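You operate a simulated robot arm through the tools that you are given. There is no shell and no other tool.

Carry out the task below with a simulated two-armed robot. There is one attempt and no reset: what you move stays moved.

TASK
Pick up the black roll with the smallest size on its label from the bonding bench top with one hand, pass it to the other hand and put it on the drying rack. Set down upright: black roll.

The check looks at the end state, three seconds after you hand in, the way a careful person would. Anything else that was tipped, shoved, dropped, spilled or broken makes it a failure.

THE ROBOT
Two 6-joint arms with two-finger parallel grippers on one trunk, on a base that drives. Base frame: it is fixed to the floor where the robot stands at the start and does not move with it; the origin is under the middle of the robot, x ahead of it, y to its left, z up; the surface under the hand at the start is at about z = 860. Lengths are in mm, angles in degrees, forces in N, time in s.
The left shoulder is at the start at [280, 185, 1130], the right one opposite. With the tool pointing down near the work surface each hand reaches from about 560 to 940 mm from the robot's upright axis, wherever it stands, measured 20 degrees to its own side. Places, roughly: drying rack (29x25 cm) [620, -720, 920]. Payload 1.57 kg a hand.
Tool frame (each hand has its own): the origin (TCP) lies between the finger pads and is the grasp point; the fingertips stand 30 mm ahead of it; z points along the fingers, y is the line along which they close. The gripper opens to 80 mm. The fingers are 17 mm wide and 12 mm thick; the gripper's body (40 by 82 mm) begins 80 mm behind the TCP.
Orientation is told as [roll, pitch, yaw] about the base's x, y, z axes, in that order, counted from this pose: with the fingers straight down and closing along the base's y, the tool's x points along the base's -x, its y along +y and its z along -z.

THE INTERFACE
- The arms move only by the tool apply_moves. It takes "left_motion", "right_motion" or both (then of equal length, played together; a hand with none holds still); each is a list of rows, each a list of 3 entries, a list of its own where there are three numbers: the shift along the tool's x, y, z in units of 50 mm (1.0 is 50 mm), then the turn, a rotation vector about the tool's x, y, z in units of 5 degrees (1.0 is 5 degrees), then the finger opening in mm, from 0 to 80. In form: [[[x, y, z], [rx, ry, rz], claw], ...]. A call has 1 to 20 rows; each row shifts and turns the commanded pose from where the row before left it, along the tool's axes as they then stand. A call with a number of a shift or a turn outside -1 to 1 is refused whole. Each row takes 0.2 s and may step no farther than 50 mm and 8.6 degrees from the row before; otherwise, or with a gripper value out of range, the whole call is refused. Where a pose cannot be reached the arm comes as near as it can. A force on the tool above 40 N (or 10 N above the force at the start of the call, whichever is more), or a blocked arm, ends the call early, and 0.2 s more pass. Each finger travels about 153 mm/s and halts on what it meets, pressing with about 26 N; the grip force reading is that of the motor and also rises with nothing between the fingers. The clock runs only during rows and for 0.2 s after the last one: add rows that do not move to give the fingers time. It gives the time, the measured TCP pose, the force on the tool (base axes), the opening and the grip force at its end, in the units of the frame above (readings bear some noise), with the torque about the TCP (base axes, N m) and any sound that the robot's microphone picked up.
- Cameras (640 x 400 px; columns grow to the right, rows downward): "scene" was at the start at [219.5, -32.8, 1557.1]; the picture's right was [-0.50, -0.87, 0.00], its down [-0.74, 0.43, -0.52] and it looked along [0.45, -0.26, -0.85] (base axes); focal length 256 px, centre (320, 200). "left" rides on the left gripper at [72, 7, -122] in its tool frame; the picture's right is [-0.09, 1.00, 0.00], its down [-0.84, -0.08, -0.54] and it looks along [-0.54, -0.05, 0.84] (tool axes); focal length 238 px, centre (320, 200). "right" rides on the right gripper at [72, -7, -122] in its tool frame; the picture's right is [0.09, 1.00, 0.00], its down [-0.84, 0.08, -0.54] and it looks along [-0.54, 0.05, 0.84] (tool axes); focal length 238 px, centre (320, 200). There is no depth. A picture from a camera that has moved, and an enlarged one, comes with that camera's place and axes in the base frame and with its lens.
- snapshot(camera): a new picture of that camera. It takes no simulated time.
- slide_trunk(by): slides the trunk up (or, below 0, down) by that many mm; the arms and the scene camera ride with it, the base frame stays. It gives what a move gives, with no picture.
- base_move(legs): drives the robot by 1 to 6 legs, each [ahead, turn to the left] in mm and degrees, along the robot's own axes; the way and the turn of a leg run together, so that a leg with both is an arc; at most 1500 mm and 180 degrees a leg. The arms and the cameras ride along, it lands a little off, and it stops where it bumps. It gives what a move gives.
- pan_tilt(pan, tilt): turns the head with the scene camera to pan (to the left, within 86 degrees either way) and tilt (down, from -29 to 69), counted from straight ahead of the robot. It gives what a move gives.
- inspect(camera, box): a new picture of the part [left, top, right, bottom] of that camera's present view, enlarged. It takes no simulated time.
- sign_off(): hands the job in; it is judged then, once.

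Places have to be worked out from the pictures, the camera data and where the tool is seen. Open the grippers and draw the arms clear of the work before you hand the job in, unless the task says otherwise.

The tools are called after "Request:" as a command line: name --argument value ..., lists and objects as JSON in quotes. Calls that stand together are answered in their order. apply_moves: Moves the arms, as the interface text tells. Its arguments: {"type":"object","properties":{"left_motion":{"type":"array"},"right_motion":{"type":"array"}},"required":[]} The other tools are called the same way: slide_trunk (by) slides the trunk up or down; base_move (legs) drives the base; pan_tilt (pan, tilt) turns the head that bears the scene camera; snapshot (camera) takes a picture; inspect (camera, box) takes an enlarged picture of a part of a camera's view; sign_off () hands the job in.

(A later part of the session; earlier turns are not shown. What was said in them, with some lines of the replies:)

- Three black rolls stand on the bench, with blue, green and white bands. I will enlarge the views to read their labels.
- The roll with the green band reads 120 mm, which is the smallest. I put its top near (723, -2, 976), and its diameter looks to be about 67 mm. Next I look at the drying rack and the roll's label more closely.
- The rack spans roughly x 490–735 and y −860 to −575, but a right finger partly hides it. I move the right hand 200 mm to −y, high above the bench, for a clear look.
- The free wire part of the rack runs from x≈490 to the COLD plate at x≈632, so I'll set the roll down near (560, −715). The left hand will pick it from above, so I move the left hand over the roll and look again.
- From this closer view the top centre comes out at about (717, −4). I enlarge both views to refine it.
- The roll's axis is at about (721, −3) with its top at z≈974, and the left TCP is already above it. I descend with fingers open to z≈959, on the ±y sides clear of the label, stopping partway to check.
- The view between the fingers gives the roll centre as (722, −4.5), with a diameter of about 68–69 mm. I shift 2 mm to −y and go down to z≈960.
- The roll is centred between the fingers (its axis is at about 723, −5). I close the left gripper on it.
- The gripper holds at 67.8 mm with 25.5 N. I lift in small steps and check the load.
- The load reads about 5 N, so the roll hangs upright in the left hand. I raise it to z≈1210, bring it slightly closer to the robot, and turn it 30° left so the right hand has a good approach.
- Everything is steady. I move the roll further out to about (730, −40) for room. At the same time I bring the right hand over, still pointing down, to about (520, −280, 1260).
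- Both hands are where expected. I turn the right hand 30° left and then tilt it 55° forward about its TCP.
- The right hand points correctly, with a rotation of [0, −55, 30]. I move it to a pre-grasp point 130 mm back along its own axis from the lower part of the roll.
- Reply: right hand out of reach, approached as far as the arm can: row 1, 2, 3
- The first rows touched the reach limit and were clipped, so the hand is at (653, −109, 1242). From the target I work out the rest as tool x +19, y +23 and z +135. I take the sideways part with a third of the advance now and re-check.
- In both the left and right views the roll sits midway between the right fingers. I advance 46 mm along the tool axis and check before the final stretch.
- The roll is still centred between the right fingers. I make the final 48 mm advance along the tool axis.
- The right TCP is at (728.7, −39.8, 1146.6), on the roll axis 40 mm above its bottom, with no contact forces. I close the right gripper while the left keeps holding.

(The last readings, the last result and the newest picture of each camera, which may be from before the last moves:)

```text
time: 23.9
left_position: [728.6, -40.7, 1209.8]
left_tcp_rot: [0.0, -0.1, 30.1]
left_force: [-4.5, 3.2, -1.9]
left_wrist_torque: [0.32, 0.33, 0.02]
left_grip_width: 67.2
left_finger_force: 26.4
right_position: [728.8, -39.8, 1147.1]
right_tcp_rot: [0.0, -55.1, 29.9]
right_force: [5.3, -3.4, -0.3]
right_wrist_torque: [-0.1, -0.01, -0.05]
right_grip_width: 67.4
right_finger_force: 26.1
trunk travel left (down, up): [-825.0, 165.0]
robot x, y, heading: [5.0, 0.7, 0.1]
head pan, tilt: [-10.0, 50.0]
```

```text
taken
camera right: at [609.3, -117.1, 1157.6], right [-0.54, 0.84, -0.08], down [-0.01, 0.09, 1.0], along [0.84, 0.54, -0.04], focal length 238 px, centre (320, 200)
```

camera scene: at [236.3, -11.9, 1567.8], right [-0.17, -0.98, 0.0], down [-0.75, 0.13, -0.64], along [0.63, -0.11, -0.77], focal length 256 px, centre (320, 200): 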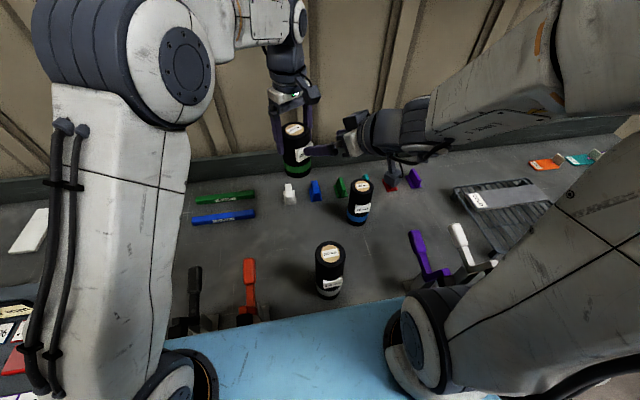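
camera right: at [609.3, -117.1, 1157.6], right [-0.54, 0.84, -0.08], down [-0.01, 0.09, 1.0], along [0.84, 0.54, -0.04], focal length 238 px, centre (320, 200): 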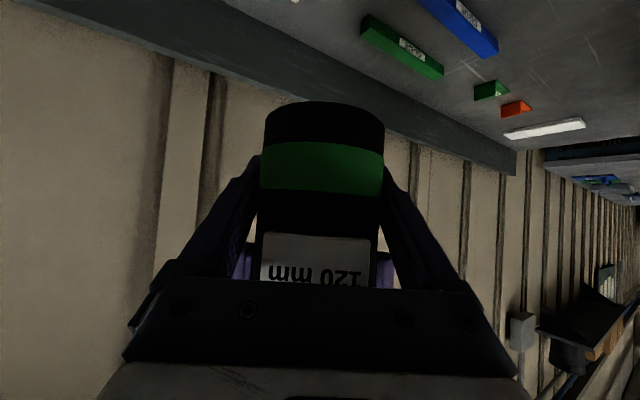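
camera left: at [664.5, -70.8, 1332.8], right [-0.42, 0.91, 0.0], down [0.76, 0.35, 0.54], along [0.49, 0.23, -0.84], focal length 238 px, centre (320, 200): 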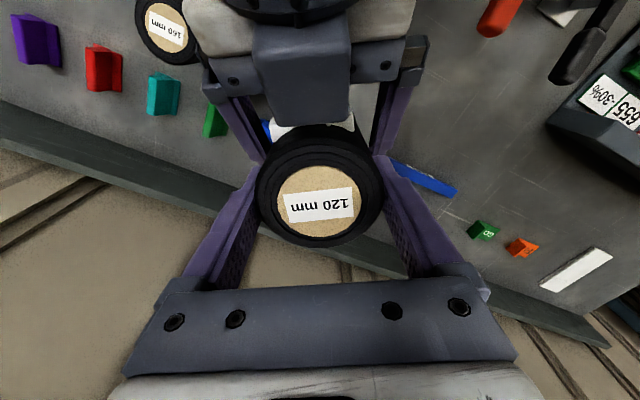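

Both hands now grip (67.4 mm, 26 N), with a small sideways strain of about 6 N between them. I ease the right hand 1 mm to relieve it before releasing.

Request:
apply_moves --right_motion '[[[0, -0.02, 0], [0, 0, 0], 50], [[0, 0, 0], [0, 0, 0], 50]]'

```text
time: 24.5
left_position: [729.1, -40.3, 1210.5]
left_tcp_rot: [-0.1, 0.0, 30.0]
left_force: [-4.4, -0.8, -1.6]
left_wrist_torque: [0.58, 0.58, 0.46]
left_grip_width: 67.3
left_finger_force: 25.7
right_position: [729.0, -40.6, 1146.1]
right_tcp_rot: [0.0, -55.0, 30.1]
right_force: [3.5, 0.7, 0.2]
right_wrist_torque: [-0.66, -0.33, -0.45]
right_grip_width: 67.5
right_finger_force: 25.9
trunk travel left (down, up): [-825.0, 165.0]
robot x, y, heading: [1.7, 0.3, 0.2]
head pan, tilt: [-10.0, 50.0]
```

The strain is lower now. I open the left gripper and let it settle.

Request:
apply_moves --left_motion '[[[0, 0, 0], [0, 0, 0], 72], [[0, 0, 0], [0, 0, 0], 80], [[0, 0, 0], [0, 0, 0], 80]]'

Request:
snapshot --camera "left"

Request:
snapshot --camera "right"

```text
time: 25.3
left_position: [729.0, -38.9, 1210.2]
left_tcp_rot: [-0.1, 0.0, 30.0]
left_force: [0.1, -0.5, -0.3]
left_wrist_torque: [0.01, 0.0, -0.02]
left_grip_width: 80.0
left_finger_force: 0.1
right_position: [729.4, -40.0, 1146.9]
right_tcp_rot: [-0.1, -54.9, 30.0]
right_force: [0.3, 0.2, 0.1]
right_wrist_torque: [0.03, 0.01, 0.0]
right_grip_width: 67.2
right_finger_force: 26.2
trunk travel left (down, up): [-825.0, 165.0]
robot x, y, heading: [1.6, 0.3, -0.2]
head pan, tilt: [-10.0, 50.0]
```

```text
taken
camera left: at [664.5, -70.8, 1332.9], right [-0.42, 0.91, 0.0], down [0.76, 0.35, 0.54], along [0.49, 0.23, -0.84], focal length 238 px, centre (320, 200)
```

left: 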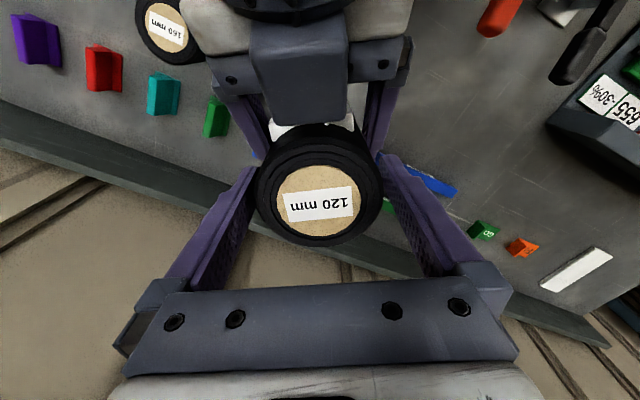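

```text
taken
camera right: at [609.5, -117.8, 1157.5], right [-0.54, 0.84, -0.08], down [-0.01, 0.09, 1.0], along [0.84, 0.54, -0.04], focal length 238 px, centre (320, 200)
```

right: 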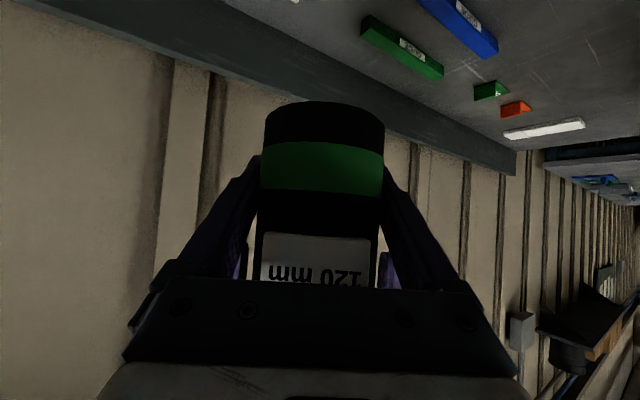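

The left hand is open and the right still holds. I raise the left hand straight up, clear of the roll.

Request:
apply_moves --left_motion '[[[0, 0, -0.2], [0, 0, 0], 80], [[0, 0, -0.4], [0, 0, 0], 80], [[0, 0, -0.5], [0, 0, 0], 80], [[0, 0, -0.6], [0, 0, 0], 80], [[0, 0, 0], [0, 0, 0], 80]]'

Request:
snapshot --camera "left"

Request:
snapshot --camera "scene"

```text
time: 26.5
left_position: [729.2, -40.6, 1296.7]
left_tcp_rot: [0.0, 0.0, 30.0]
left_force: [0.5, 0.2, 0.6]
left_wrist_torque: [0.04, -0.03, -0.02]
left_grip_width: 79.9
left_finger_force: 0.0
right_position: [729.3, -40.0, 1145.9]
right_tcp_rot: [0.0, -55.1, 30.0]
right_force: [-0.1, -0.3, -0.2]
right_wrist_torque: [0.02, 0.0, -0.01]
right_grip_width: 67.6
right_finger_force: 26.5
trunk travel left (down, up): [-825.0, 165.0]
robot x, y, heading: [1.2, 0.3, -0.1]
head pan, tilt: [-10.0, 50.0]
```

```text
taken
camera left: at [664.5, -71.4, 1419.3], right [-0.42, 0.91, 0.0], down [0.76, 0.35, 0.54], along [0.49, 0.23, -0.84], focal length 238 px, centre (320, 200)
```

left: 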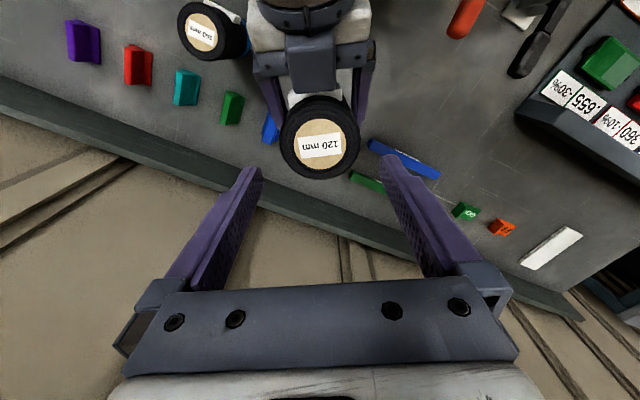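

```text
taken
camera scene: at [236.3, -11.9, 1567.8], right [-0.17, -0.98, 0.0], down [-0.75, 0.13, -0.64], along [0.63, -0.11, -0.77], focal length 256 px, centre (320, 200)
```

scene: 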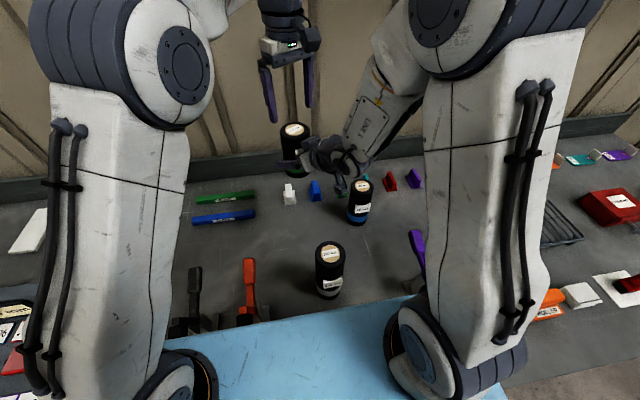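

The roll was handed over cleanly and sits upright in the right hand. I swing the right hand clockwise about its shoulder towards the rack, keeping the roll upright and high.

Request:
apply_moves --right_motion '[[[0.06, -0.4, -0.085], [0.41, 0, 0.287], 50], [[0.118, -0.798, -0.169], [0.819, 0, 0.574], 50], [[0.118, -0.798, -0.169], [0.819, 0, 0.574], 50], [[0.118, -0.798, -0.169], [0.819, 0, 0.574], 50], [[0.118, -0.798, -0.169], [0.819, 0, 0.574], 50], [[0.118, -0.798, -0.169], [0.819, 0, 0.574], 50], [[0.06, -0.4, -0.085], [0.41, 0, 0.287], 50], [[0, 0, 0], [0, 0, 0], 50]]'

Request:
snapshot --camera "scene"

Request:
snapshot --camera "right"

```text
time: 28.3
left_position: [730.0, -40.8, 1295.3]
left_tcp_rot: [0.0, 0.0, 30.1]
left_force: [0.0, 0.3, -0.5]
left_wrist_torque: [0.02, -0.03, 0.0]
left_grip_width: 79.8
left_finger_force: 0.1
right_position: [741.1, -285.3, 1145.9]
right_tcp_rot: [0.1, -55.0, -0.1]
right_force: [0.4, 0.7, 0.5]
right_wrist_torque: [-0.01, -0.03, 0.0]
right_grip_width: 67.6
right_finger_force: 25.9
trunk travel left (down, up): [-825.0, 165.0]
robot x, y, heading: [-0.7, 1.4, -0.1]
head pan, tilt: [-10.0, 50.0]
```

```text
taken
camera scene: at [236.4, -12.1, 1567.8], right [-0.17, -0.98, 0.0], down [-0.75, 0.13, -0.64], along [0.63, -0.11, -0.77], focal length 256 px, centre (320, 200)
```

scene: 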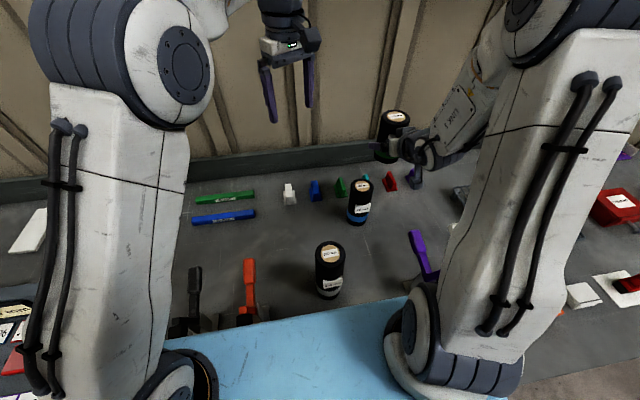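

```text
taken
camera right: at [599.1, -293.0, 1157.2], right [-0.05, 1.0, -0.07], down [0.04, 0.08, 1.0], along [1.0, 0.05, -0.04], focal length 238 px, centre (320, 200)
```

right: 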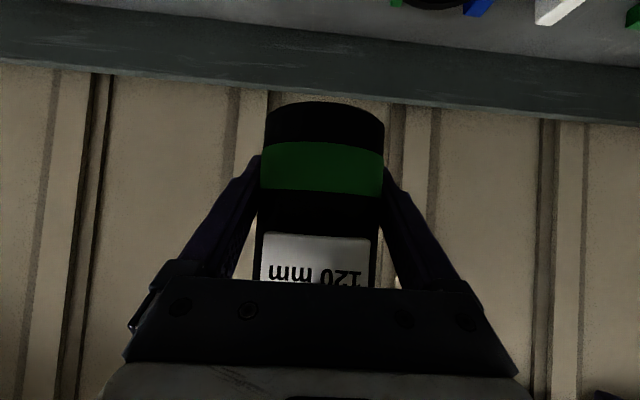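

The roll is stable in the grip and the yaw is now 0. I continue the swing by another 40°.

Request:
apply_moves --right_motion '[[[0.06, -0.4, -0.085], [0.41, 0, 0.287], 50], [[0.118, -0.798, -0.169], [0.819, 0, 0.574], 50], [[0.118, -0.798, -0.169], [0.819, 0, 0.574], 50], [[0.118, -0.798, -0.169], [0.819, 0, 0.574], 50], [[0.118, -0.798, -0.169], [0.819, 0, 0.574], 50], [[0.118, -0.798, -0.169], [0.819, 0, 0.574], 50], [[0.118, -0.798, -0.169], [0.819, 0, 0.574], 50], [[0.118, -0.798, -0.169], [0.819, 0, 0.574], 50], [[0.06, -0.4, -0.085], [0.41, 0, 0.287], 50], [[0, 0, 0], [0, 0, 0], 50]]'

Request:
pan_tilt --pan -50 --tilt 45

Request:
snapshot --camera "scene"

Request:
snapshot --camera "right"

```text
time: 30.5
left_position: [729.9, -40.7, 1297.3]
left_tcp_rot: [0.1, 0.0, 30.0]
left_force: [0.4, 0.3, 0.7]
left_wrist_torque: [0.0, 0.0, 0.0]
left_grip_width: 79.8
left_finger_force: 0.1
right_position: [569.4, -558.5, 1144.6]
right_tcp_rot: [0.1, -54.9, -40.1]
right_force: [-0.2, -0.4, -0.8]
right_wrist_torque: [-0.01, 0.04, 0.0]
right_grip_width: 67.6
right_finger_force: 25.7
trunk travel left (down, up): [-825.0, 165.0]
robot x, y, heading: [0.1, 1.4, -0.2]
head pan, tilt: [-10.0, 50.0]
```

```text
time: 31.6
left_position: [730.2, -41.4, 1296.7]
left_tcp_rot: [0.0, 0.0, 30.0]
left_force: [-0.5, -0.2, 0.0]
left_wrist_torque: [-0.03, -0.03, 0.0]
left_grip_width: 80.2
left_finger_force: 0.0
right_position: [569.4, -558.8, 1145.4]
right_tcp_rot: [0.1, -55.0, -40.0]
right_force: [1.0, 0.1, 0.0]
right_wrist_torque: [0.0, -0.01, 0.02]
right_grip_width: 67.3
right_finger_force: 26.1
trunk travel left (down, up): [-825.0, 165.0]
robot x, y, heading: [0.9, -2.1, 0.0]
head pan, tilt: [-50.0, 45.0]
```

```text
taken
camera scene: at [212.8, -61.0, 1574.7], right [-0.77, -0.64, 0.0], down [-0.46, 0.54, -0.71], along [0.45, -0.54, -0.71], focal length 256 px, centre (320, 200)
```

scene: 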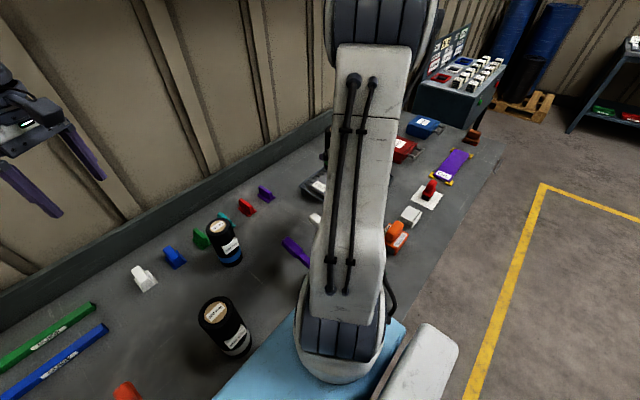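

```text
taken
camera right: at [456.1, -474.4, 1156.6], right [0.6, 0.8, -0.07], down [0.08, 0.04, 1.0], along [0.8, -0.6, -0.04], focal length 238 px, centre (320, 200)
```

right: 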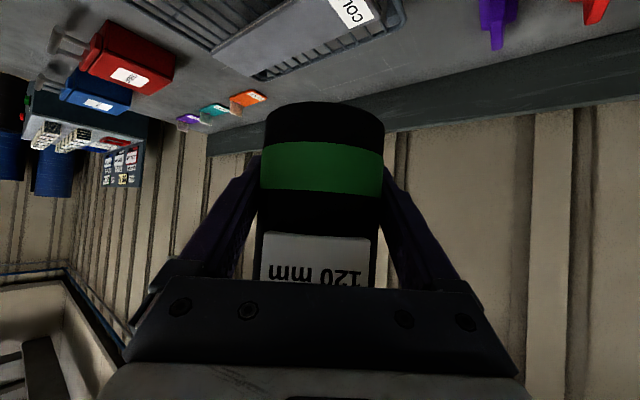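

The rack geometry still fits: the free wires run x≈491–632 and y≈−860 to −575, and the plate top is at z≈922. I move horizontally at yaw −40 to above (560, −700), still high.

Request:
apply_moves --right_motion '[[[-0.24, -0.5715, 0.343], [0, 0, 0], 50], [[-0.24, -0.5715, 0.343], [0, 0, 0], 50], [[-0.24, -0.5715, 0.343], [0, 0, 0], 50], [[-0.24, -0.5715, 0.343], [0, 0, 0], 50], [[0, 0, 0], [0, 0, 0], 50], [[0, 0, 0], [0, 0, 0], 50]]'

Request:
snapshot --camera "right"

Request:
snapshot --camera "scene"

```text
time: 33.0
left_position: [730.6, -40.2, 1297.3]
left_tcp_rot: [0.0, 0.0, 30.0]
left_force: [0.0, -0.2, 0.4]
left_wrist_torque: [0.0, 0.0, -0.02]
left_grip_width: 79.8
left_finger_force: 0.0
right_position: [560.9, -701.1, 1147.2]
right_tcp_rot: [0.2, -54.9, -40.0]
right_force: [0.3, 0.6, -0.2]
right_wrist_torque: [-0.02, 0.0, -0.03]
right_grip_width: 67.1
right_finger_force: 26.2
trunk travel left (down, up): [-825.0, 165.0]
robot x, y, heading: [1.2, 2.2, -0.0]
head pan, tilt: [-50.0, 45.0]
```

```text
taken
camera right: at [446.9, -616.9, 1157.5], right [0.6, 0.8, -0.07], down [0.08, 0.04, 1.0], along [0.8, -0.6, -0.04], focal length 238 px, centre (320, 200)
```

right: 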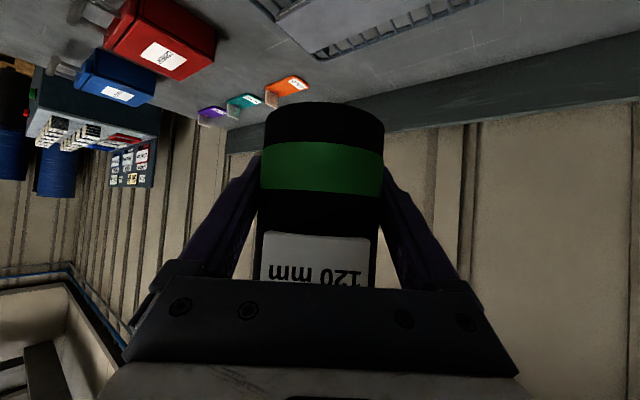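

```text
taken
camera scene: at [212.7, -61.0, 1574.7], right [-0.77, -0.64, 0.0], down [-0.45, 0.54, -0.71], along [0.45, -0.54, -0.71], focal length 256 px, centre (320, 200)
```

scene: 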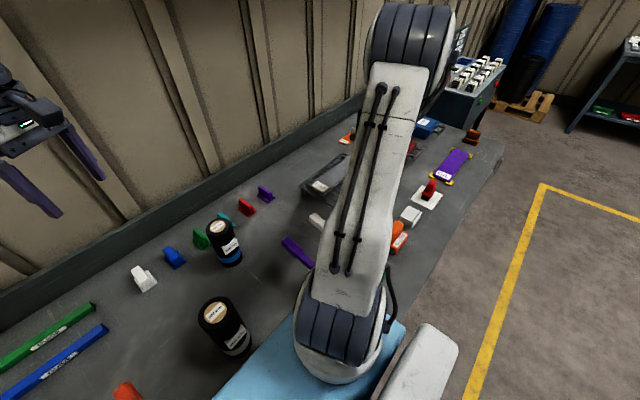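

The right arm hides the rack from the scene camera, so I use the left hand's camera as a side view. I turn the left hand in place, away from everything, to face the rack.

Request:
apply_moves --left_motion '[[[0, 0, 0], [0, 0, 1], 80], [[0, 0, 0], [0, 0, 1], 80], [[0, 0, 0], [0, 0, 1], 80], [[0, 0, 0], [0, 0, 1], 80], [[0, 0, 0], [0, 0, 1], 80], [[0, 0, 0], [0, 0, 1], 80], [[0, 0, 0], [0, 0, 1], 80], [[0, 0, 0], [0, 0, 1], 80], [[0, 0, 0], [0, 0, 1], 80], [[0, 0, 0], [0, 0, 1], 80], [[0, 0, 0], [0, 0, 1], 80], [[0, 0, 0], [0, 0, 1], 80], [[0, 0, 0], [0, 0, 1], 80], [[0, 0, 0], [0, 0, 1], 80], [[0, 0, 0], [0, 0, 1], 80], [[0, 0, 0], [0, 0, 1], 80], [[0, 0, 0], [0, 0, 1], 80], [[0, 0, 0], [0, 0, 1], 80], [[0, 0, 0], [0, 0, 1], 80], [[0, 0, 0], [0, 0, 1], 80]]'

Request:
apply_moves --left_motion '[[[0, 0, 0], [0, 0, 1], 80], [[0, 0, 0], [0, 0, 1], 80], [[0, 0, 0], [0, -1, 0], 80], [[0, 0, 0], [0, -1, 0], 80], [[0, 0, 0], [0, -1, 0], 80], [[0, 0, 0], [0, -1, 0], 80], [[0, 0, 0], [0, -1, 0], 80], [[0, 0, 0], [0, 0, 0], 80]]'

Request:
snapshot --camera "left"

```text
time: 37.2
left_position: [730.9, -40.2, 1295.6]
left_tcp_rot: [0.0, 0.0, -70.1]
left_force: [0.3, 0.1, -0.3]
left_wrist_torque: [-0.01, -0.03, -0.01]
left_grip_width: 80.0
left_finger_force: 0.1
right_position: [561.1, -700.5, 1146.8]
right_tcp_rot: [0.1, -54.8, -39.9]
right_force: [0.0, 0.3, 0.1]
right_wrist_torque: [-0.01, -0.03, 0.0]
right_grip_width: 67.3
right_finger_force: 25.7
trunk travel left (down, up): [-825.0, 165.0]
robot x, y, heading: [3.7, 1.3, 0.2]
head pan, tilt: [-50.0, 45.0]
```

```text
time: 39.0
left_position: [729.7, -41.0, 1295.0]
left_tcp_rot: [0.0, -25.1, -80.0]
left_force: [-0.8, -0.2, 0.5]
left_wrist_torque: [-0.02, 0.02, -0.02]
left_grip_width: 80.2
left_finger_force: 0.0
right_position: [560.5, -701.4, 1145.9]
right_tcp_rot: [0.1, -55.0, -40.0]
right_force: [0.3, -0.7, -0.2]
right_wrist_torque: [-0.02, -0.01, 0.05]
right_grip_width: 67.7
right_finger_force: 26.6
trunk travel left (down, up): [-825.0, 165.0]
robot x, y, heading: [-0.7, 1.4, -0.2]
head pan, tilt: [-50.0, 45.0]
```

```text
taken
camera left: at [716.3, 74.9, 1376.4], right [1.0, 0.09, 0.04], down [0.01, -0.53, 0.85], along [0.1, -0.84, -0.53], focal length 238 px, centre (320, 200)
```

left: 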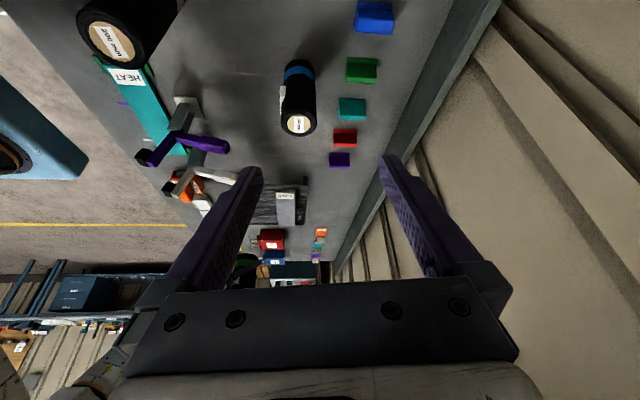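

The rack is in view but the left fingers hide the held roll. I turn the left hand 20° more and tilt it 25° further up.

Request:
apply_moves --left_motion '[[[0, 0, 0], [0.423, 0, 0.906], 80], [[0, 0, 0], [0.423, 0, 0.906], 80], [[0, 0, 0], [0.423, 0, 0.906], 80], [[0, 0, 0], [0.423, 0, 0.906], 80], [[0, 0, 0], [0, -1, 0], 80], [[0, 0, 0], [0, -1, 0], 80], [[0, 0, 0], [0, -1, 0], 80], [[0, 0, 0], [0, -1, 0], 80], [[0, 0, 0], [0, -1, 0], 80], [[0, 0, 0], [0, 0, 0], 80]]'

Request:
snapshot --camera "left"

```text
time: 41.2
left_position: [729.0, -39.7, 1295.0]
left_tcp_rot: [0.1, -50.1, -100.1]
left_force: [-0.4, 0.1, -0.9]
left_wrist_torque: [0.03, -0.01, 0.0]
left_grip_width: 79.9
left_finger_force: 0.0
right_position: [560.9, -700.7, 1147.0]
right_tcp_rot: [0.1, -54.9, -40.0]
right_force: [0.1, 0.4, 0.3]
right_wrist_torque: [0.0, -0.02, 0.01]
right_grip_width: 67.5
right_finger_force: 25.8
trunk travel left (down, up): [-825.0, 165.0]
robot x, y, heading: [3.8, 0.8, 0.0]
head pan, tilt: [-50.0, 45.0]
```

```text
taken
camera left: at [761.2, 95.2, 1319.3], right [0.97, -0.23, 0.07], down [-0.1, -0.11, 0.99], along [-0.22, -0.97, -0.13], focal length 238 px, centre (320, 200)
```

left: 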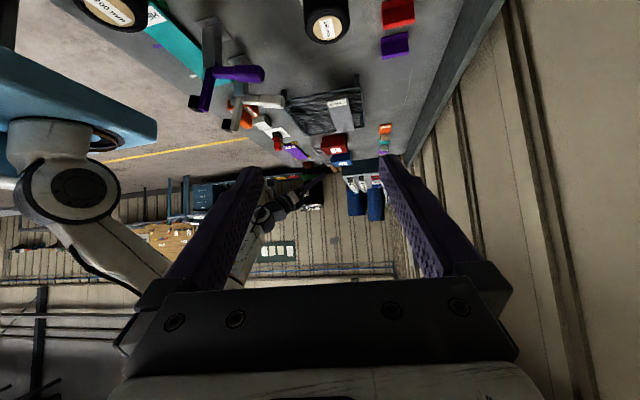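

Request:
inspect --camera "left" --box '[220, 70, 400, 220]'

```text
2.67 times, centred on (310, 145) of left
camera zoom: at [761.2, 95.2, 1319.3], right [0.97, -0.23, 0.07], down [-0.1, -0.11, 0.99], along [-0.22, -0.97, -0.13], focal length 636 px, centre (347, 347)
```

zoom: 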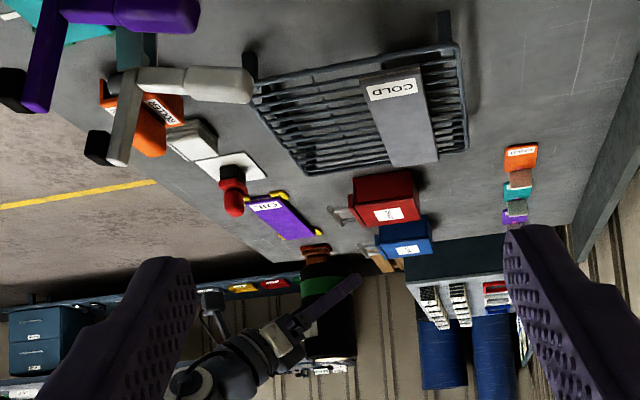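

In this view the held roll, the rack and the COLD plate are all clear. Combining views puts the rack top at z≈908 and the free strip at x≈500–643. I shift 8 mm in +x and lower to TCP z≈990, which leaves the roll's bottom at about 951.

Request:
apply_moves --right_motion '[[[0.414, 0.017, 0.315], [0, 0, 0], 50], [[0.414, 0.017, 0.315], [0, 0, 0], 50], [[0.414, 0.017, 0.315], [0, 0, 0], 50], [[0.414, 0.017, 0.315], [0, 0, 0], 50], [[0.414, 0.017, 0.315], [0, 0, 0], 50], [[0.414, 0.017, 0.315], [0, 0, 0], 50], [[0, 0, 0], [0, 0, 0], 50], [[0, 0, 0], [0, 0, 0], 50]]'

Request:
inspect --camera "left" --box '[220, 70, 400, 220]'

Request:
snapshot --camera "right"

```text
time: 43.0
left_position: [730.6, -40.1, 1295.7]
left_tcp_rot: [0.2, -50.0, -100.1]
left_force: [-0.3, 0.6, 0.2]
left_wrist_torque: [0.01, 0.03, -0.02]
left_grip_width: 80.1
left_finger_force: 0.0
right_position: [568.3, -699.6, 991.0]
right_tcp_rot: [0.2, -55.0, -40.0]
right_force: [-0.1, -0.4, -0.7]
right_wrist_torque: [0.0, -0.03, 0.0]
right_grip_width: 67.5
right_finger_force: 26.0
trunk travel left (down, up): [-825.0, 165.0]
robot x, y, heading: [0.6, -0.0, -0.2]
head pan, tilt: [-50.0, 45.0]
```

```text
2.67 times, centred on (310, 145) of left
camera zoom: at [761.1, 95.1, 1319.5], right [0.97, -0.23, 0.07], down [-0.1, -0.11, 0.99], along [-0.22, -0.97, -0.13], focal length 636 px, centre (347, 347)
```

zoom: 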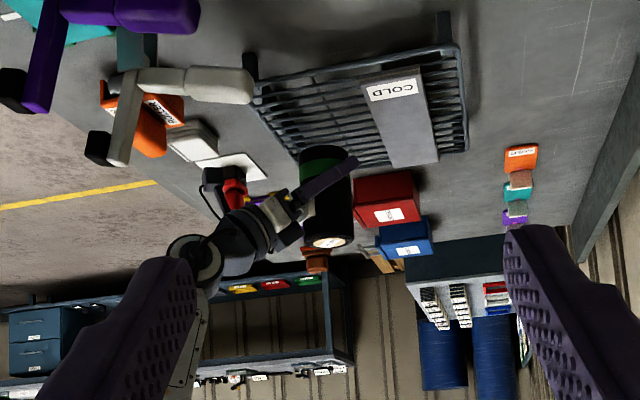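

```text
taken
camera right: at [454.8, -615.6, 1001.7], right [0.6, 0.8, -0.07], down [0.08, 0.04, 1.0], along [0.8, -0.6, -0.04], focal length 238 px, centre (320, 200)
```

right: 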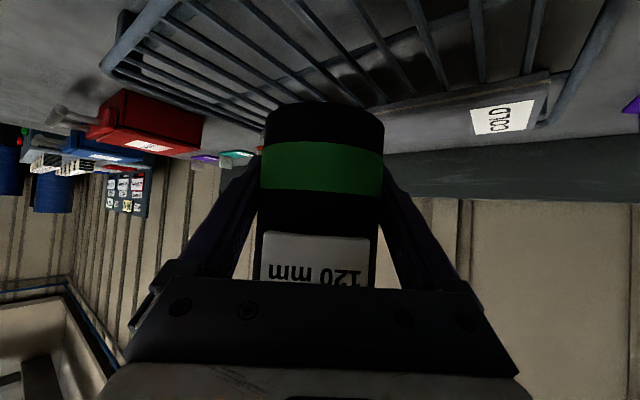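

The roll is upright over the free wires, well in front of the plate. I lower another 25 mm and look.

Request:
apply_moves --right_motion '[[[0.205, 0, 0.1435], [0, 0, 0], 50], [[0.205, 0, 0.1435], [0, 0, 0], 50], [[0, 0, 0], [0, 0, 0], 50]]'

Request:
inspect --camera "left" --box '[260, 80, 360, 170]'

Request:
snapshot --camera "right"

```text
time: 43.8
left_position: [729.9, -39.9, 1294.9]
left_tcp_rot: [0.0, -50.1, -100.0]
left_force: [0.4, -0.1, 0.0]
left_wrist_torque: [0.03, -0.01, -0.02]
left_grip_width: 79.6
left_finger_force: 0.0
right_position: [568.2, -701.3, 965.9]
right_tcp_rot: [0.2, -55.0, -40.0]
right_force: [0.1, 0.2, 0.7]
right_wrist_torque: [-0.04, 0.0, -0.02]
right_grip_width: 67.5
right_finger_force: 26.0
trunk travel left (down, up): [-825.0, 165.0]
robot x, y, heading: [-0.1, 2.5, -0.0]
head pan, tilt: [-50.0, 45.0]
```

```text
4.44 times, centred on (310, 125) of left
camera zoom: at [761.2, 95.0, 1319.5], right [0.97, -0.23, 0.07], down [-0.1, -0.11, 0.99], along [-0.22, -0.97, -0.13], focal length 1059 px, centre (364, 533)
```

zoom: 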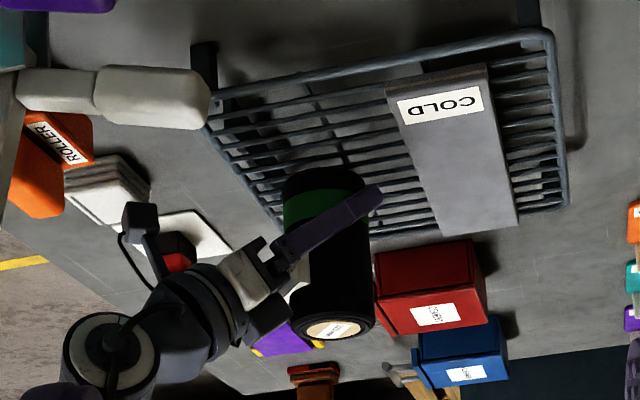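

```text
taken
camera right: at [454.8, -616.1, 976.5], right [0.6, 0.8, -0.07], down [0.08, 0.04, 1.0], along [0.8, -0.6, -0.04], focal length 238 px, centre (320, 200)
```

right: 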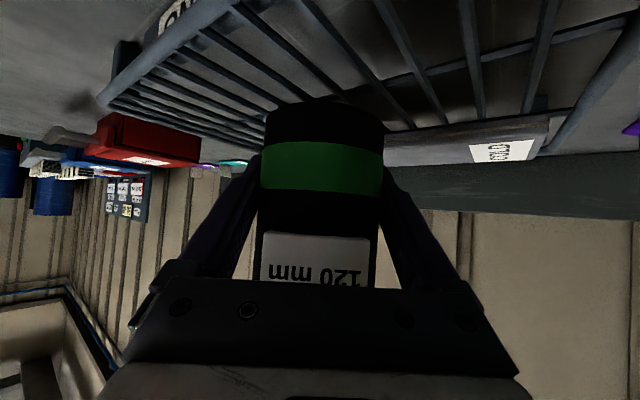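

The roll is still about 15–20 mm above the wires. I lower it in small steps and watch for contact force.

Request:
apply_moves --right_motion '[[[0.041, 0, 0.0287], [0, 0, 0], 50], [[0.041, 0, 0.0287], [0, 0, 0], 50], [[0.041, 0, 0.0287], [0, 0, 0], 50], [[0.041, 0, 0.0287], [0, 0, 0], 50], [[0, 0, 0], [0, 0, 0], 50]]'

Request:
inspect --camera "left" --box '[260, 80, 360, 170]'

Request:
snapshot --camera "right"

```text
time: 45.0
left_position: [729.8, -41.2, 1296.7]
left_tcp_rot: [0.0, -50.0, -100.0]
left_force: [1.1, 0.1, 0.6]
left_wrist_torque: [0.02, 0.0, -0.03]
left_grip_width: 80.0
left_finger_force: 0.0
right_position: [566.9, -700.8, 955.8]
right_tcp_rot: [0.0, -55.0, -40.1]
right_force: [0.4, -0.4, 0.5]
right_wrist_torque: [0.0, -0.04, -0.01]
right_grip_width: 67.5
right_finger_force: 26.7
trunk travel left (down, up): [-825.0, 165.0]
robot x, y, heading: [-4.1, 1.7, 0.1]
head pan, tilt: [-50.0, 45.0]
```

```text
4.44 times, centred on (310, 125) of left
camera zoom: at [761.1, 95.0, 1319.5], right [0.97, -0.23, 0.07], down [-0.1, -0.11, 0.99], along [-0.22, -0.97, -0.13], focal length 1059 px, centre (364, 533)
```

zoom: 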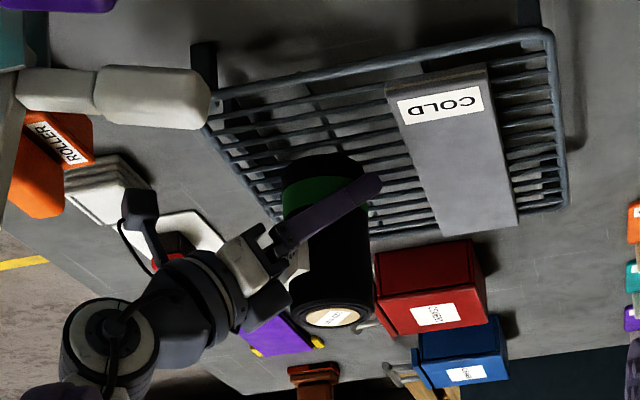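

```text
taken
camera right: at [454.9, -616.1, 966.1], right [0.6, 0.8, -0.07], down [0.08, 0.04, 1.0], along [0.8, -0.6, -0.04], focal length 238 px, centre (320, 200)
```

right: 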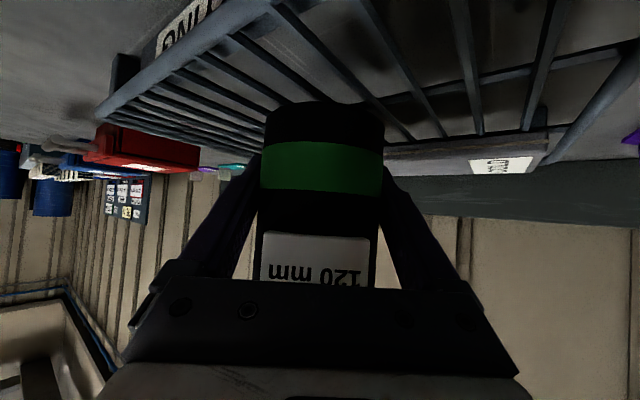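

No contact yet; the gap looks like about 8–10 mm. I continue in 1.5 mm steps.

Request:
apply_moves --right_motion '[[[0.0246, 0, 0.0172], [0, 0, 0], 50], [[0.0246, 0, 0.0172], [0, 0, 0], 50], [[0.0246, 0, 0.0172], [0, 0, 0], 50], [[0.0246, 0, 0.0172], [0, 0, 0], 50], [[0, 0, 0], [0, 0, 0], 50]]'

Request:
inspect --camera "left" --box '[285, 95, 345, 155]'

Request:
inspect --camera "right" --box '[220, 60, 420, 200]'

```text
time: 46.2
left_position: [730.0, -40.6, 1294.5]
left_tcp_rot: [0.0, -50.0, -100.0]
left_force: [-0.7, -0.2, -0.2]
left_wrist_torque: [0.03, 0.0, -0.01]
left_grip_width: 80.0
left_finger_force: 0.0
right_position: [568.4, -700.0, 948.5]
right_tcp_rot: [0.1, -55.0, -40.0]
right_force: [-0.1, 0.3, 0.2]
right_wrist_torque: [-0.02, -0.01, -0.02]
right_grip_width: 67.6
right_finger_force: 25.7
trunk travel left (down, up): [-825.0, 165.0]
robot x, y, heading: [0.4, 1.2, -0.1]
head pan, tilt: [-50.0, 45.0]
```

```text
6.67 times, centred on (315, 125) of left
camera zoom: at [761.1, 95.0, 1319.5], right [0.97, -0.23, 0.07], down [-0.1, -0.11, 0.99], along [-0.22, -0.97, -0.13], focal length 1589 px, centre (353, 700)
```

zoom: 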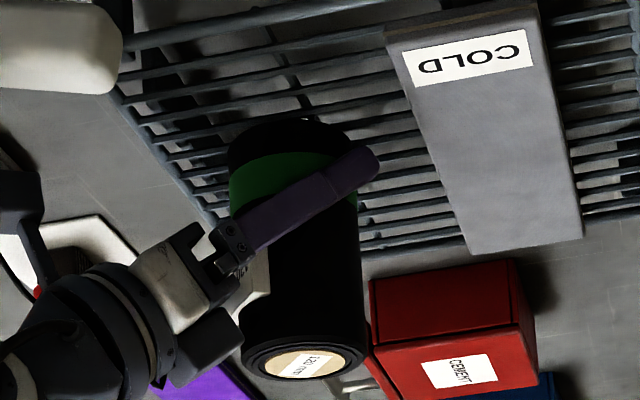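

```text
2.86 times, centred on (320, 130) of right
camera zoom: at [454.9, -615.7, 959.8], right [0.6, 0.8, -0.07], down [0.08, 0.04, 1.0], along [0.8, -0.6, -0.04], focal length 681 px, centre (320, 400)
```

zoom: 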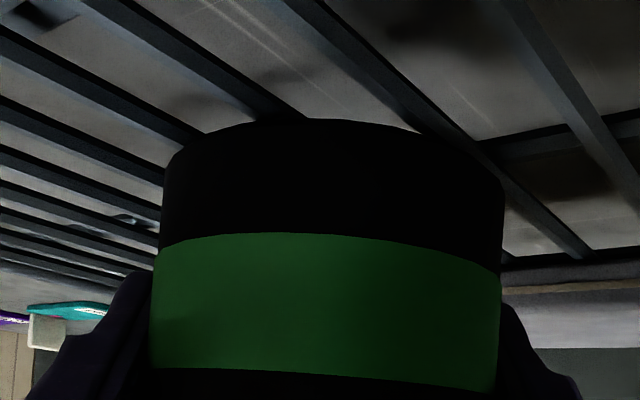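

Still no contact force, and the gap looks like only a few millimetres. I continue in 1 mm steps.

Request:
apply_moves --right_motion '[[[0.0164, 0, 0.0115], [0, 0, 0], 50], [[0.0164, 0, 0.0115], [0, 0, 0], 50], [[0.0164, 0, 0.0115], [0, 0, 0], 50], [[0, 0, 0], [0, 0, 0], 50]]'

Request:
inspect --camera "right" --box '[220, 60, 420, 200]'

```text
time: 47.2
left_position: [729.5, -40.1, 1295.6]
left_tcp_rot: [0.1, -50.1, -100.1]
left_force: [0.8, -0.1, -0.1]
left_wrist_torque: [0.05, 0.01, -0.01]
left_grip_width: 79.9
left_finger_force: 0.0
right_position: [567.8, -700.4, 947.8]
right_tcp_rot: [0.0, -55.1, -40.0]
right_force: [-4.0, 5.1, 7.8]
right_wrist_torque: [0.3, 0.27, -0.09]
right_grip_width: 67.4
right_finger_force: 26.3
trunk travel left (down, up): [-825.0, 165.0]
robot x, y, heading: [-3.5, -1.6, -0.0]
head pan, tilt: [-50.0, 45.0]
```

```text
2.86 times, centred on (320, 130) of right
camera zoom: at [454.8, -615.7, 958.3], right [0.6, 0.8, -0.08], down [0.08, 0.04, 1.0], along [0.8, -0.6, -0.04], focal length 681 px, centre (320, 400)
```

zoom: 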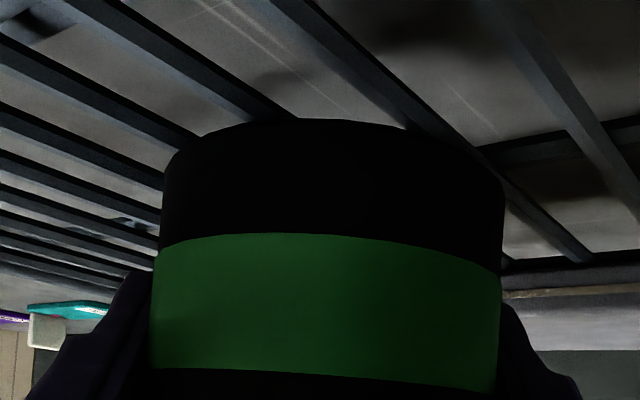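

Contact: about 8 N upward with the roll on the wires. I ease back about 0.7 mm to unload it, then open the fingers gently.

Request:
apply_moves --right_motion '[[[-0.0115, 0, -0.008], [0, 0, 0], 50], [[0, 0, 0], [0, 0, 0], 50]]'

Request:
inspect --camera "left" --box '[285, 95, 345, 155]'

```text
time: 47.8
left_position: [729.4, -39.6, 1295.8]
left_tcp_rot: [0.1, -50.2, -100.1]
left_force: [0.6, 0.7, -0.2]
left_wrist_torque: [-0.03, -0.03, -0.01]
left_grip_width: 80.0
left_finger_force: 0.0
right_position: [567.0, -700.7, 947.7]
right_tcp_rot: [0.0, -55.1, -39.9]
right_force: [-0.1, 2.8, 6.5]
right_wrist_torque: [-0.12, -0.15, 0.06]
right_grip_width: 67.5
right_finger_force: 26.1
trunk travel left (down, up): [-825.0, 165.0]
robot x, y, heading: [-0.7, -0.8, 0.2]
head pan, tilt: [-50.0, 45.0]
```

```text
6.67 times, centred on (315, 125) of left
camera zoom: at [760.8, 95.7, 1319.7], right [0.97, -0.23, 0.07], down [-0.1, -0.11, 0.99], along [-0.22, -0.97, -0.13], focal length 1589 px, centre (353, 700)
```

zoom: 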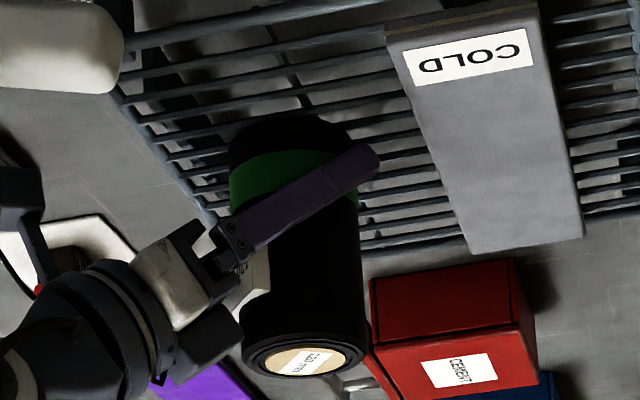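

The load is now about 6.5 N, roughly the roll's own weight on the wires. I open the right gripper.

Request:
apply_moves --right_motion '[[[0, 0, 0], [0, 0, 0], 68], [[0, 0, 0], [0, 0, 0], 71], [[0, 0, 0], [0, 0, 0], 75], [[0, 0, 0], [0, 0, 0], 80], [[0, 0, 0], [0, 0, 0], 80]]'

Request:
inspect --camera "left" --box '[285, 95, 345, 155]'

Request:
snapshot --camera "right"

```text
time: 49.0
left_position: [730.6, -39.8, 1295.7]
left_tcp_rot: [0.0, -49.9, -100.0]
left_force: [0.4, 1.0, 0.3]
left_wrist_torque: [-0.01, -0.06, -0.02]
left_grip_width: 80.0
left_finger_force: 0.1
right_position: [567.6, -700.9, 947.3]
right_tcp_rot: [0.1, -55.0, -40.0]
right_force: [-0.5, -0.7, -0.2]
right_wrist_torque: [0.02, 0.02, 0.02]
right_grip_width: 80.2
right_finger_force: 0.0
trunk travel left (down, up): [-825.0, 165.0]
robot x, y, heading: [-3.4, -1.6, 0.1]
head pan, tilt: [-50.0, 45.0]
```

```text
6.67 times, centred on (315, 125) of left
camera zoom: at [761.0, 95.2, 1319.6], right [0.97, -0.23, 0.07], down [-0.1, -0.11, 0.99], along [-0.22, -0.97, -0.13], focal length 1589 px, centre (353, 700)
```

zoom: 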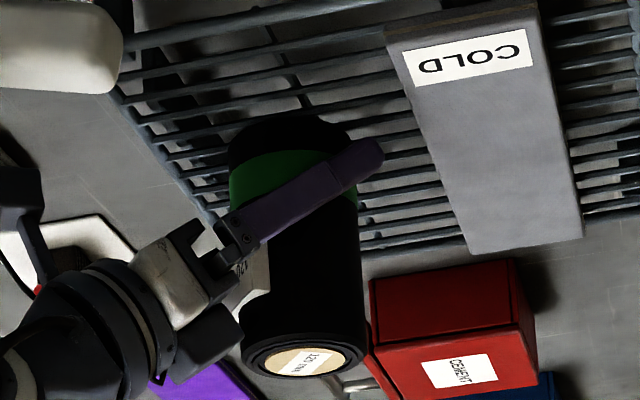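

```text
taken
camera right: at [454.7, -615.9, 957.9], right [0.6, 0.8, -0.07], down [0.08, 0.04, 1.0], along [0.8, -0.6, -0.04], focal length 238 px, centre (320, 200)
```

right: 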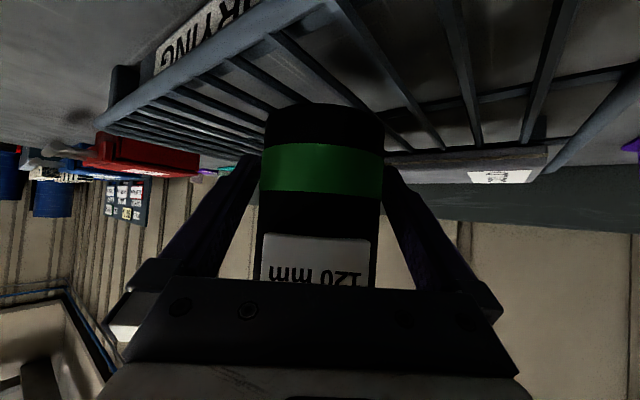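

The roll stands by itself on the rack with clearance on both sides of the fingers. I withdraw the right hand straight back along its tool axis.

Request:
apply_moves --right_motion '[[[0, 0, -0.2], [0, 0, 0], 80], [[0, 0, -0.3], [0, 0, 0], 80], [[0, 0, -0.4], [0, 0, 0], 80], [[0, 0, -0.4], [0, 0, 0], 80], [[0, 0, -0.5], [0, 0, 0], 80], [[0, 0, -0.5], [0, 0, 0], 80], [[0, 0, 0], [0, 0, 0], 80]]'

Request:
inspect --camera "left" --box '[260, 80, 360, 170]'

Request:
snapshot --camera "right"

```text
time: 50.6
left_position: [730.5, -39.4, 1295.3]
left_tcp_rot: [0.2, -50.0, -100.0]
left_force: [0.7, -0.6, -0.3]
left_wrist_torque: [0.01, -0.02, 0.01]
left_grip_width: 80.0
left_finger_force: 0.2
right_position: [495.8, -640.1, 1013.5]
right_tcp_rot: [0.4, -54.9, -40.2]
right_force: [-0.3, -0.2, 0.5]
right_wrist_torque: [0.0, 0.0, 0.01]
right_grip_width: 80.1
right_finger_force: 0.1
trunk travel left (down, up): [-825.0, 165.0]
robot x, y, heading: [-1.2, -2.4, -0.0]
head pan, tilt: [-50.0, 45.0]
```

```text
4.44 times, centred on (310, 125) of left
camera zoom: at [760.9, 95.4, 1319.6], right [0.97, -0.23, 0.07], down [-0.1, -0.11, 0.99], along [-0.22, -0.97, -0.13], focal length 1059 px, centre (364, 533)
```

zoom: 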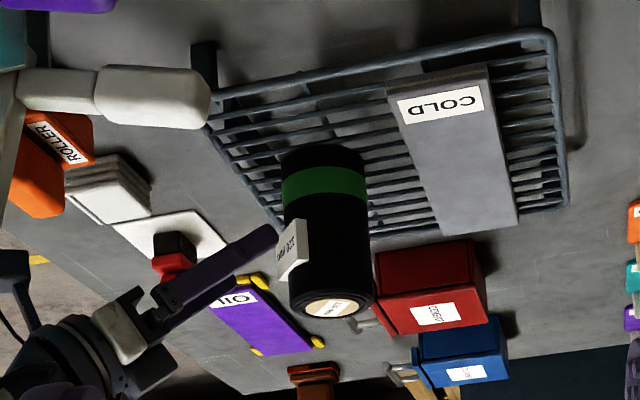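

```text
taken
camera right: at [382.6, -555.5, 1024.7], right [0.6, 0.8, -0.07], down [0.08, 0.03, 1.0], along [0.8, -0.6, -0.04], focal length 238 px, centre (320, 200)
```

right: 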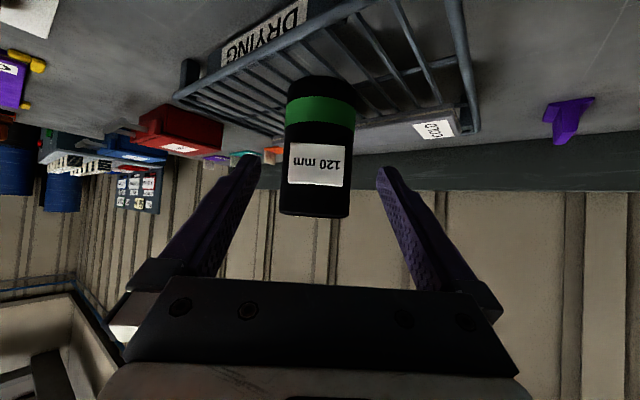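

The 120 mm roll stands upright on the drying rack, clear of the plate. I raise the right hand well away and take a final look.

Request:
apply_moves --right_motion '[[[-0.45, 0, -0.32], [0, 0, 0], 80], [[-0.45, 0, -0.32], [0, 0, 0], 80], [[-0.45, 0, -0.32], [0, 0, 0], 80], [[-0.45, 0, -0.32], [0, 0, 0], 80], [[-0.45, 0, -0.32], [0, 0, 0], 80], [[0, 0, 0], [0, 0, 0], 80], [[0, 0, 0], [0, 0, 0], 80]]'

Request:
snapshot --camera "left"

Request:
inspect --camera "left" --box '[220, 70, 400, 220]'

Request:
snapshot --camera "scene"

```text
time: 52.2
left_position: [729.0, -39.3, 1295.2]
left_tcp_rot: [0.1, -50.0, -100.0]
left_force: [0.0, 0.8, -0.1]
left_wrist_torque: [-0.03, -0.02, -0.01]
left_grip_width: 80.2
left_finger_force: 0.1
right_position: [495.5, -639.0, 1150.8]
right_tcp_rot: [0.1, -55.0, -39.9]
right_force: [-0.4, 0.3, 0.0]
right_wrist_torque: [0.0, 0.0, 0.04]
right_grip_width: 80.1
right_finger_force: 0.0
trunk travel left (down, up): [-825.0, 165.0]
robot x, y, heading: [-0.5, -1.6, 0.4]
head pan, tilt: [-50.0, 45.0]
```

```text
taken
camera left: at [761.0, 95.2, 1319.5], right [0.97, -0.23, 0.07], down [-0.1, -0.11, 0.99], along [-0.22, -0.97, -0.13], focal length 238 px, centre (320, 200)
```

left: 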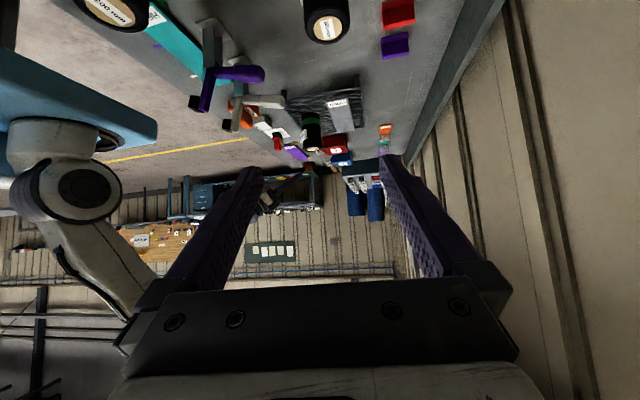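

```text
2.67 times, centred on (310, 145) of left
camera zoom: at [761.0, 95.2, 1319.5], right [0.97, -0.23, 0.07], down [-0.1, -0.11, 0.99], along [-0.22, -0.97, -0.13], focal length 636 px, centre (347, 347)
```

zoom: 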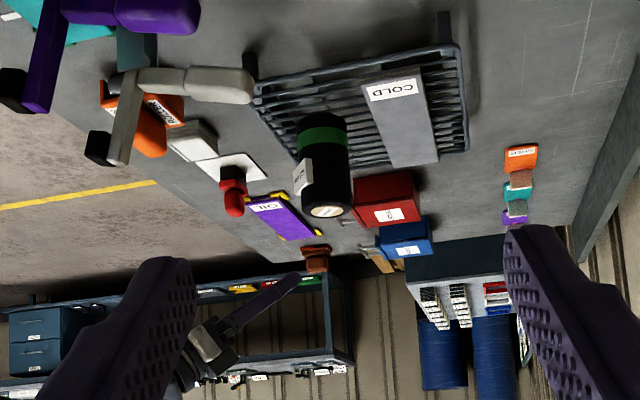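

```text
taken
camera scene: at [212.6, -60.9, 1574.7], right [-0.77, -0.64, 0.0], down [-0.45, 0.54, -0.71], along [0.45, -0.54, -0.71], focal length 256 px, centre (320, 200)
```

scene: 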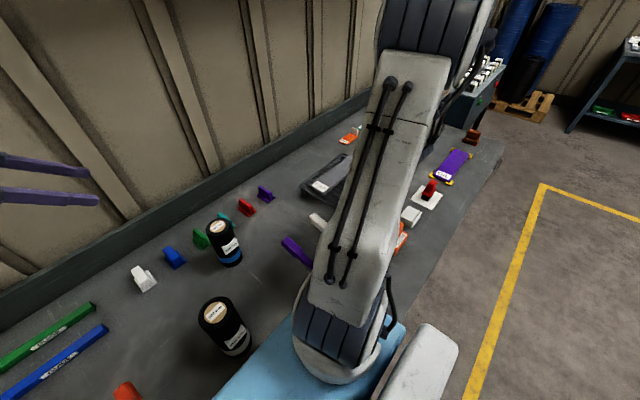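

The 120 mm roll stands upright on the rack, and everything else looks unmoved. Both grippers are open and both arms are clear, so I hand in the job.

Request:
sign_off

```text
The job is handed in.
```

The 120 mm black roll (green band), the smallest of the three, is standing upright on the wire part of the drying rack. The left hand picked it up from the bench and passed it to the right hand in mid-air. The right hand then set it down in front of the COLD plate without touching it.

In the last pictures nothing else looked tipped or moved, though the right arm hid part of the bench from the scene camera. Both grippers were open and both arms were clear when I handed the job in. I don't have the result of the check.
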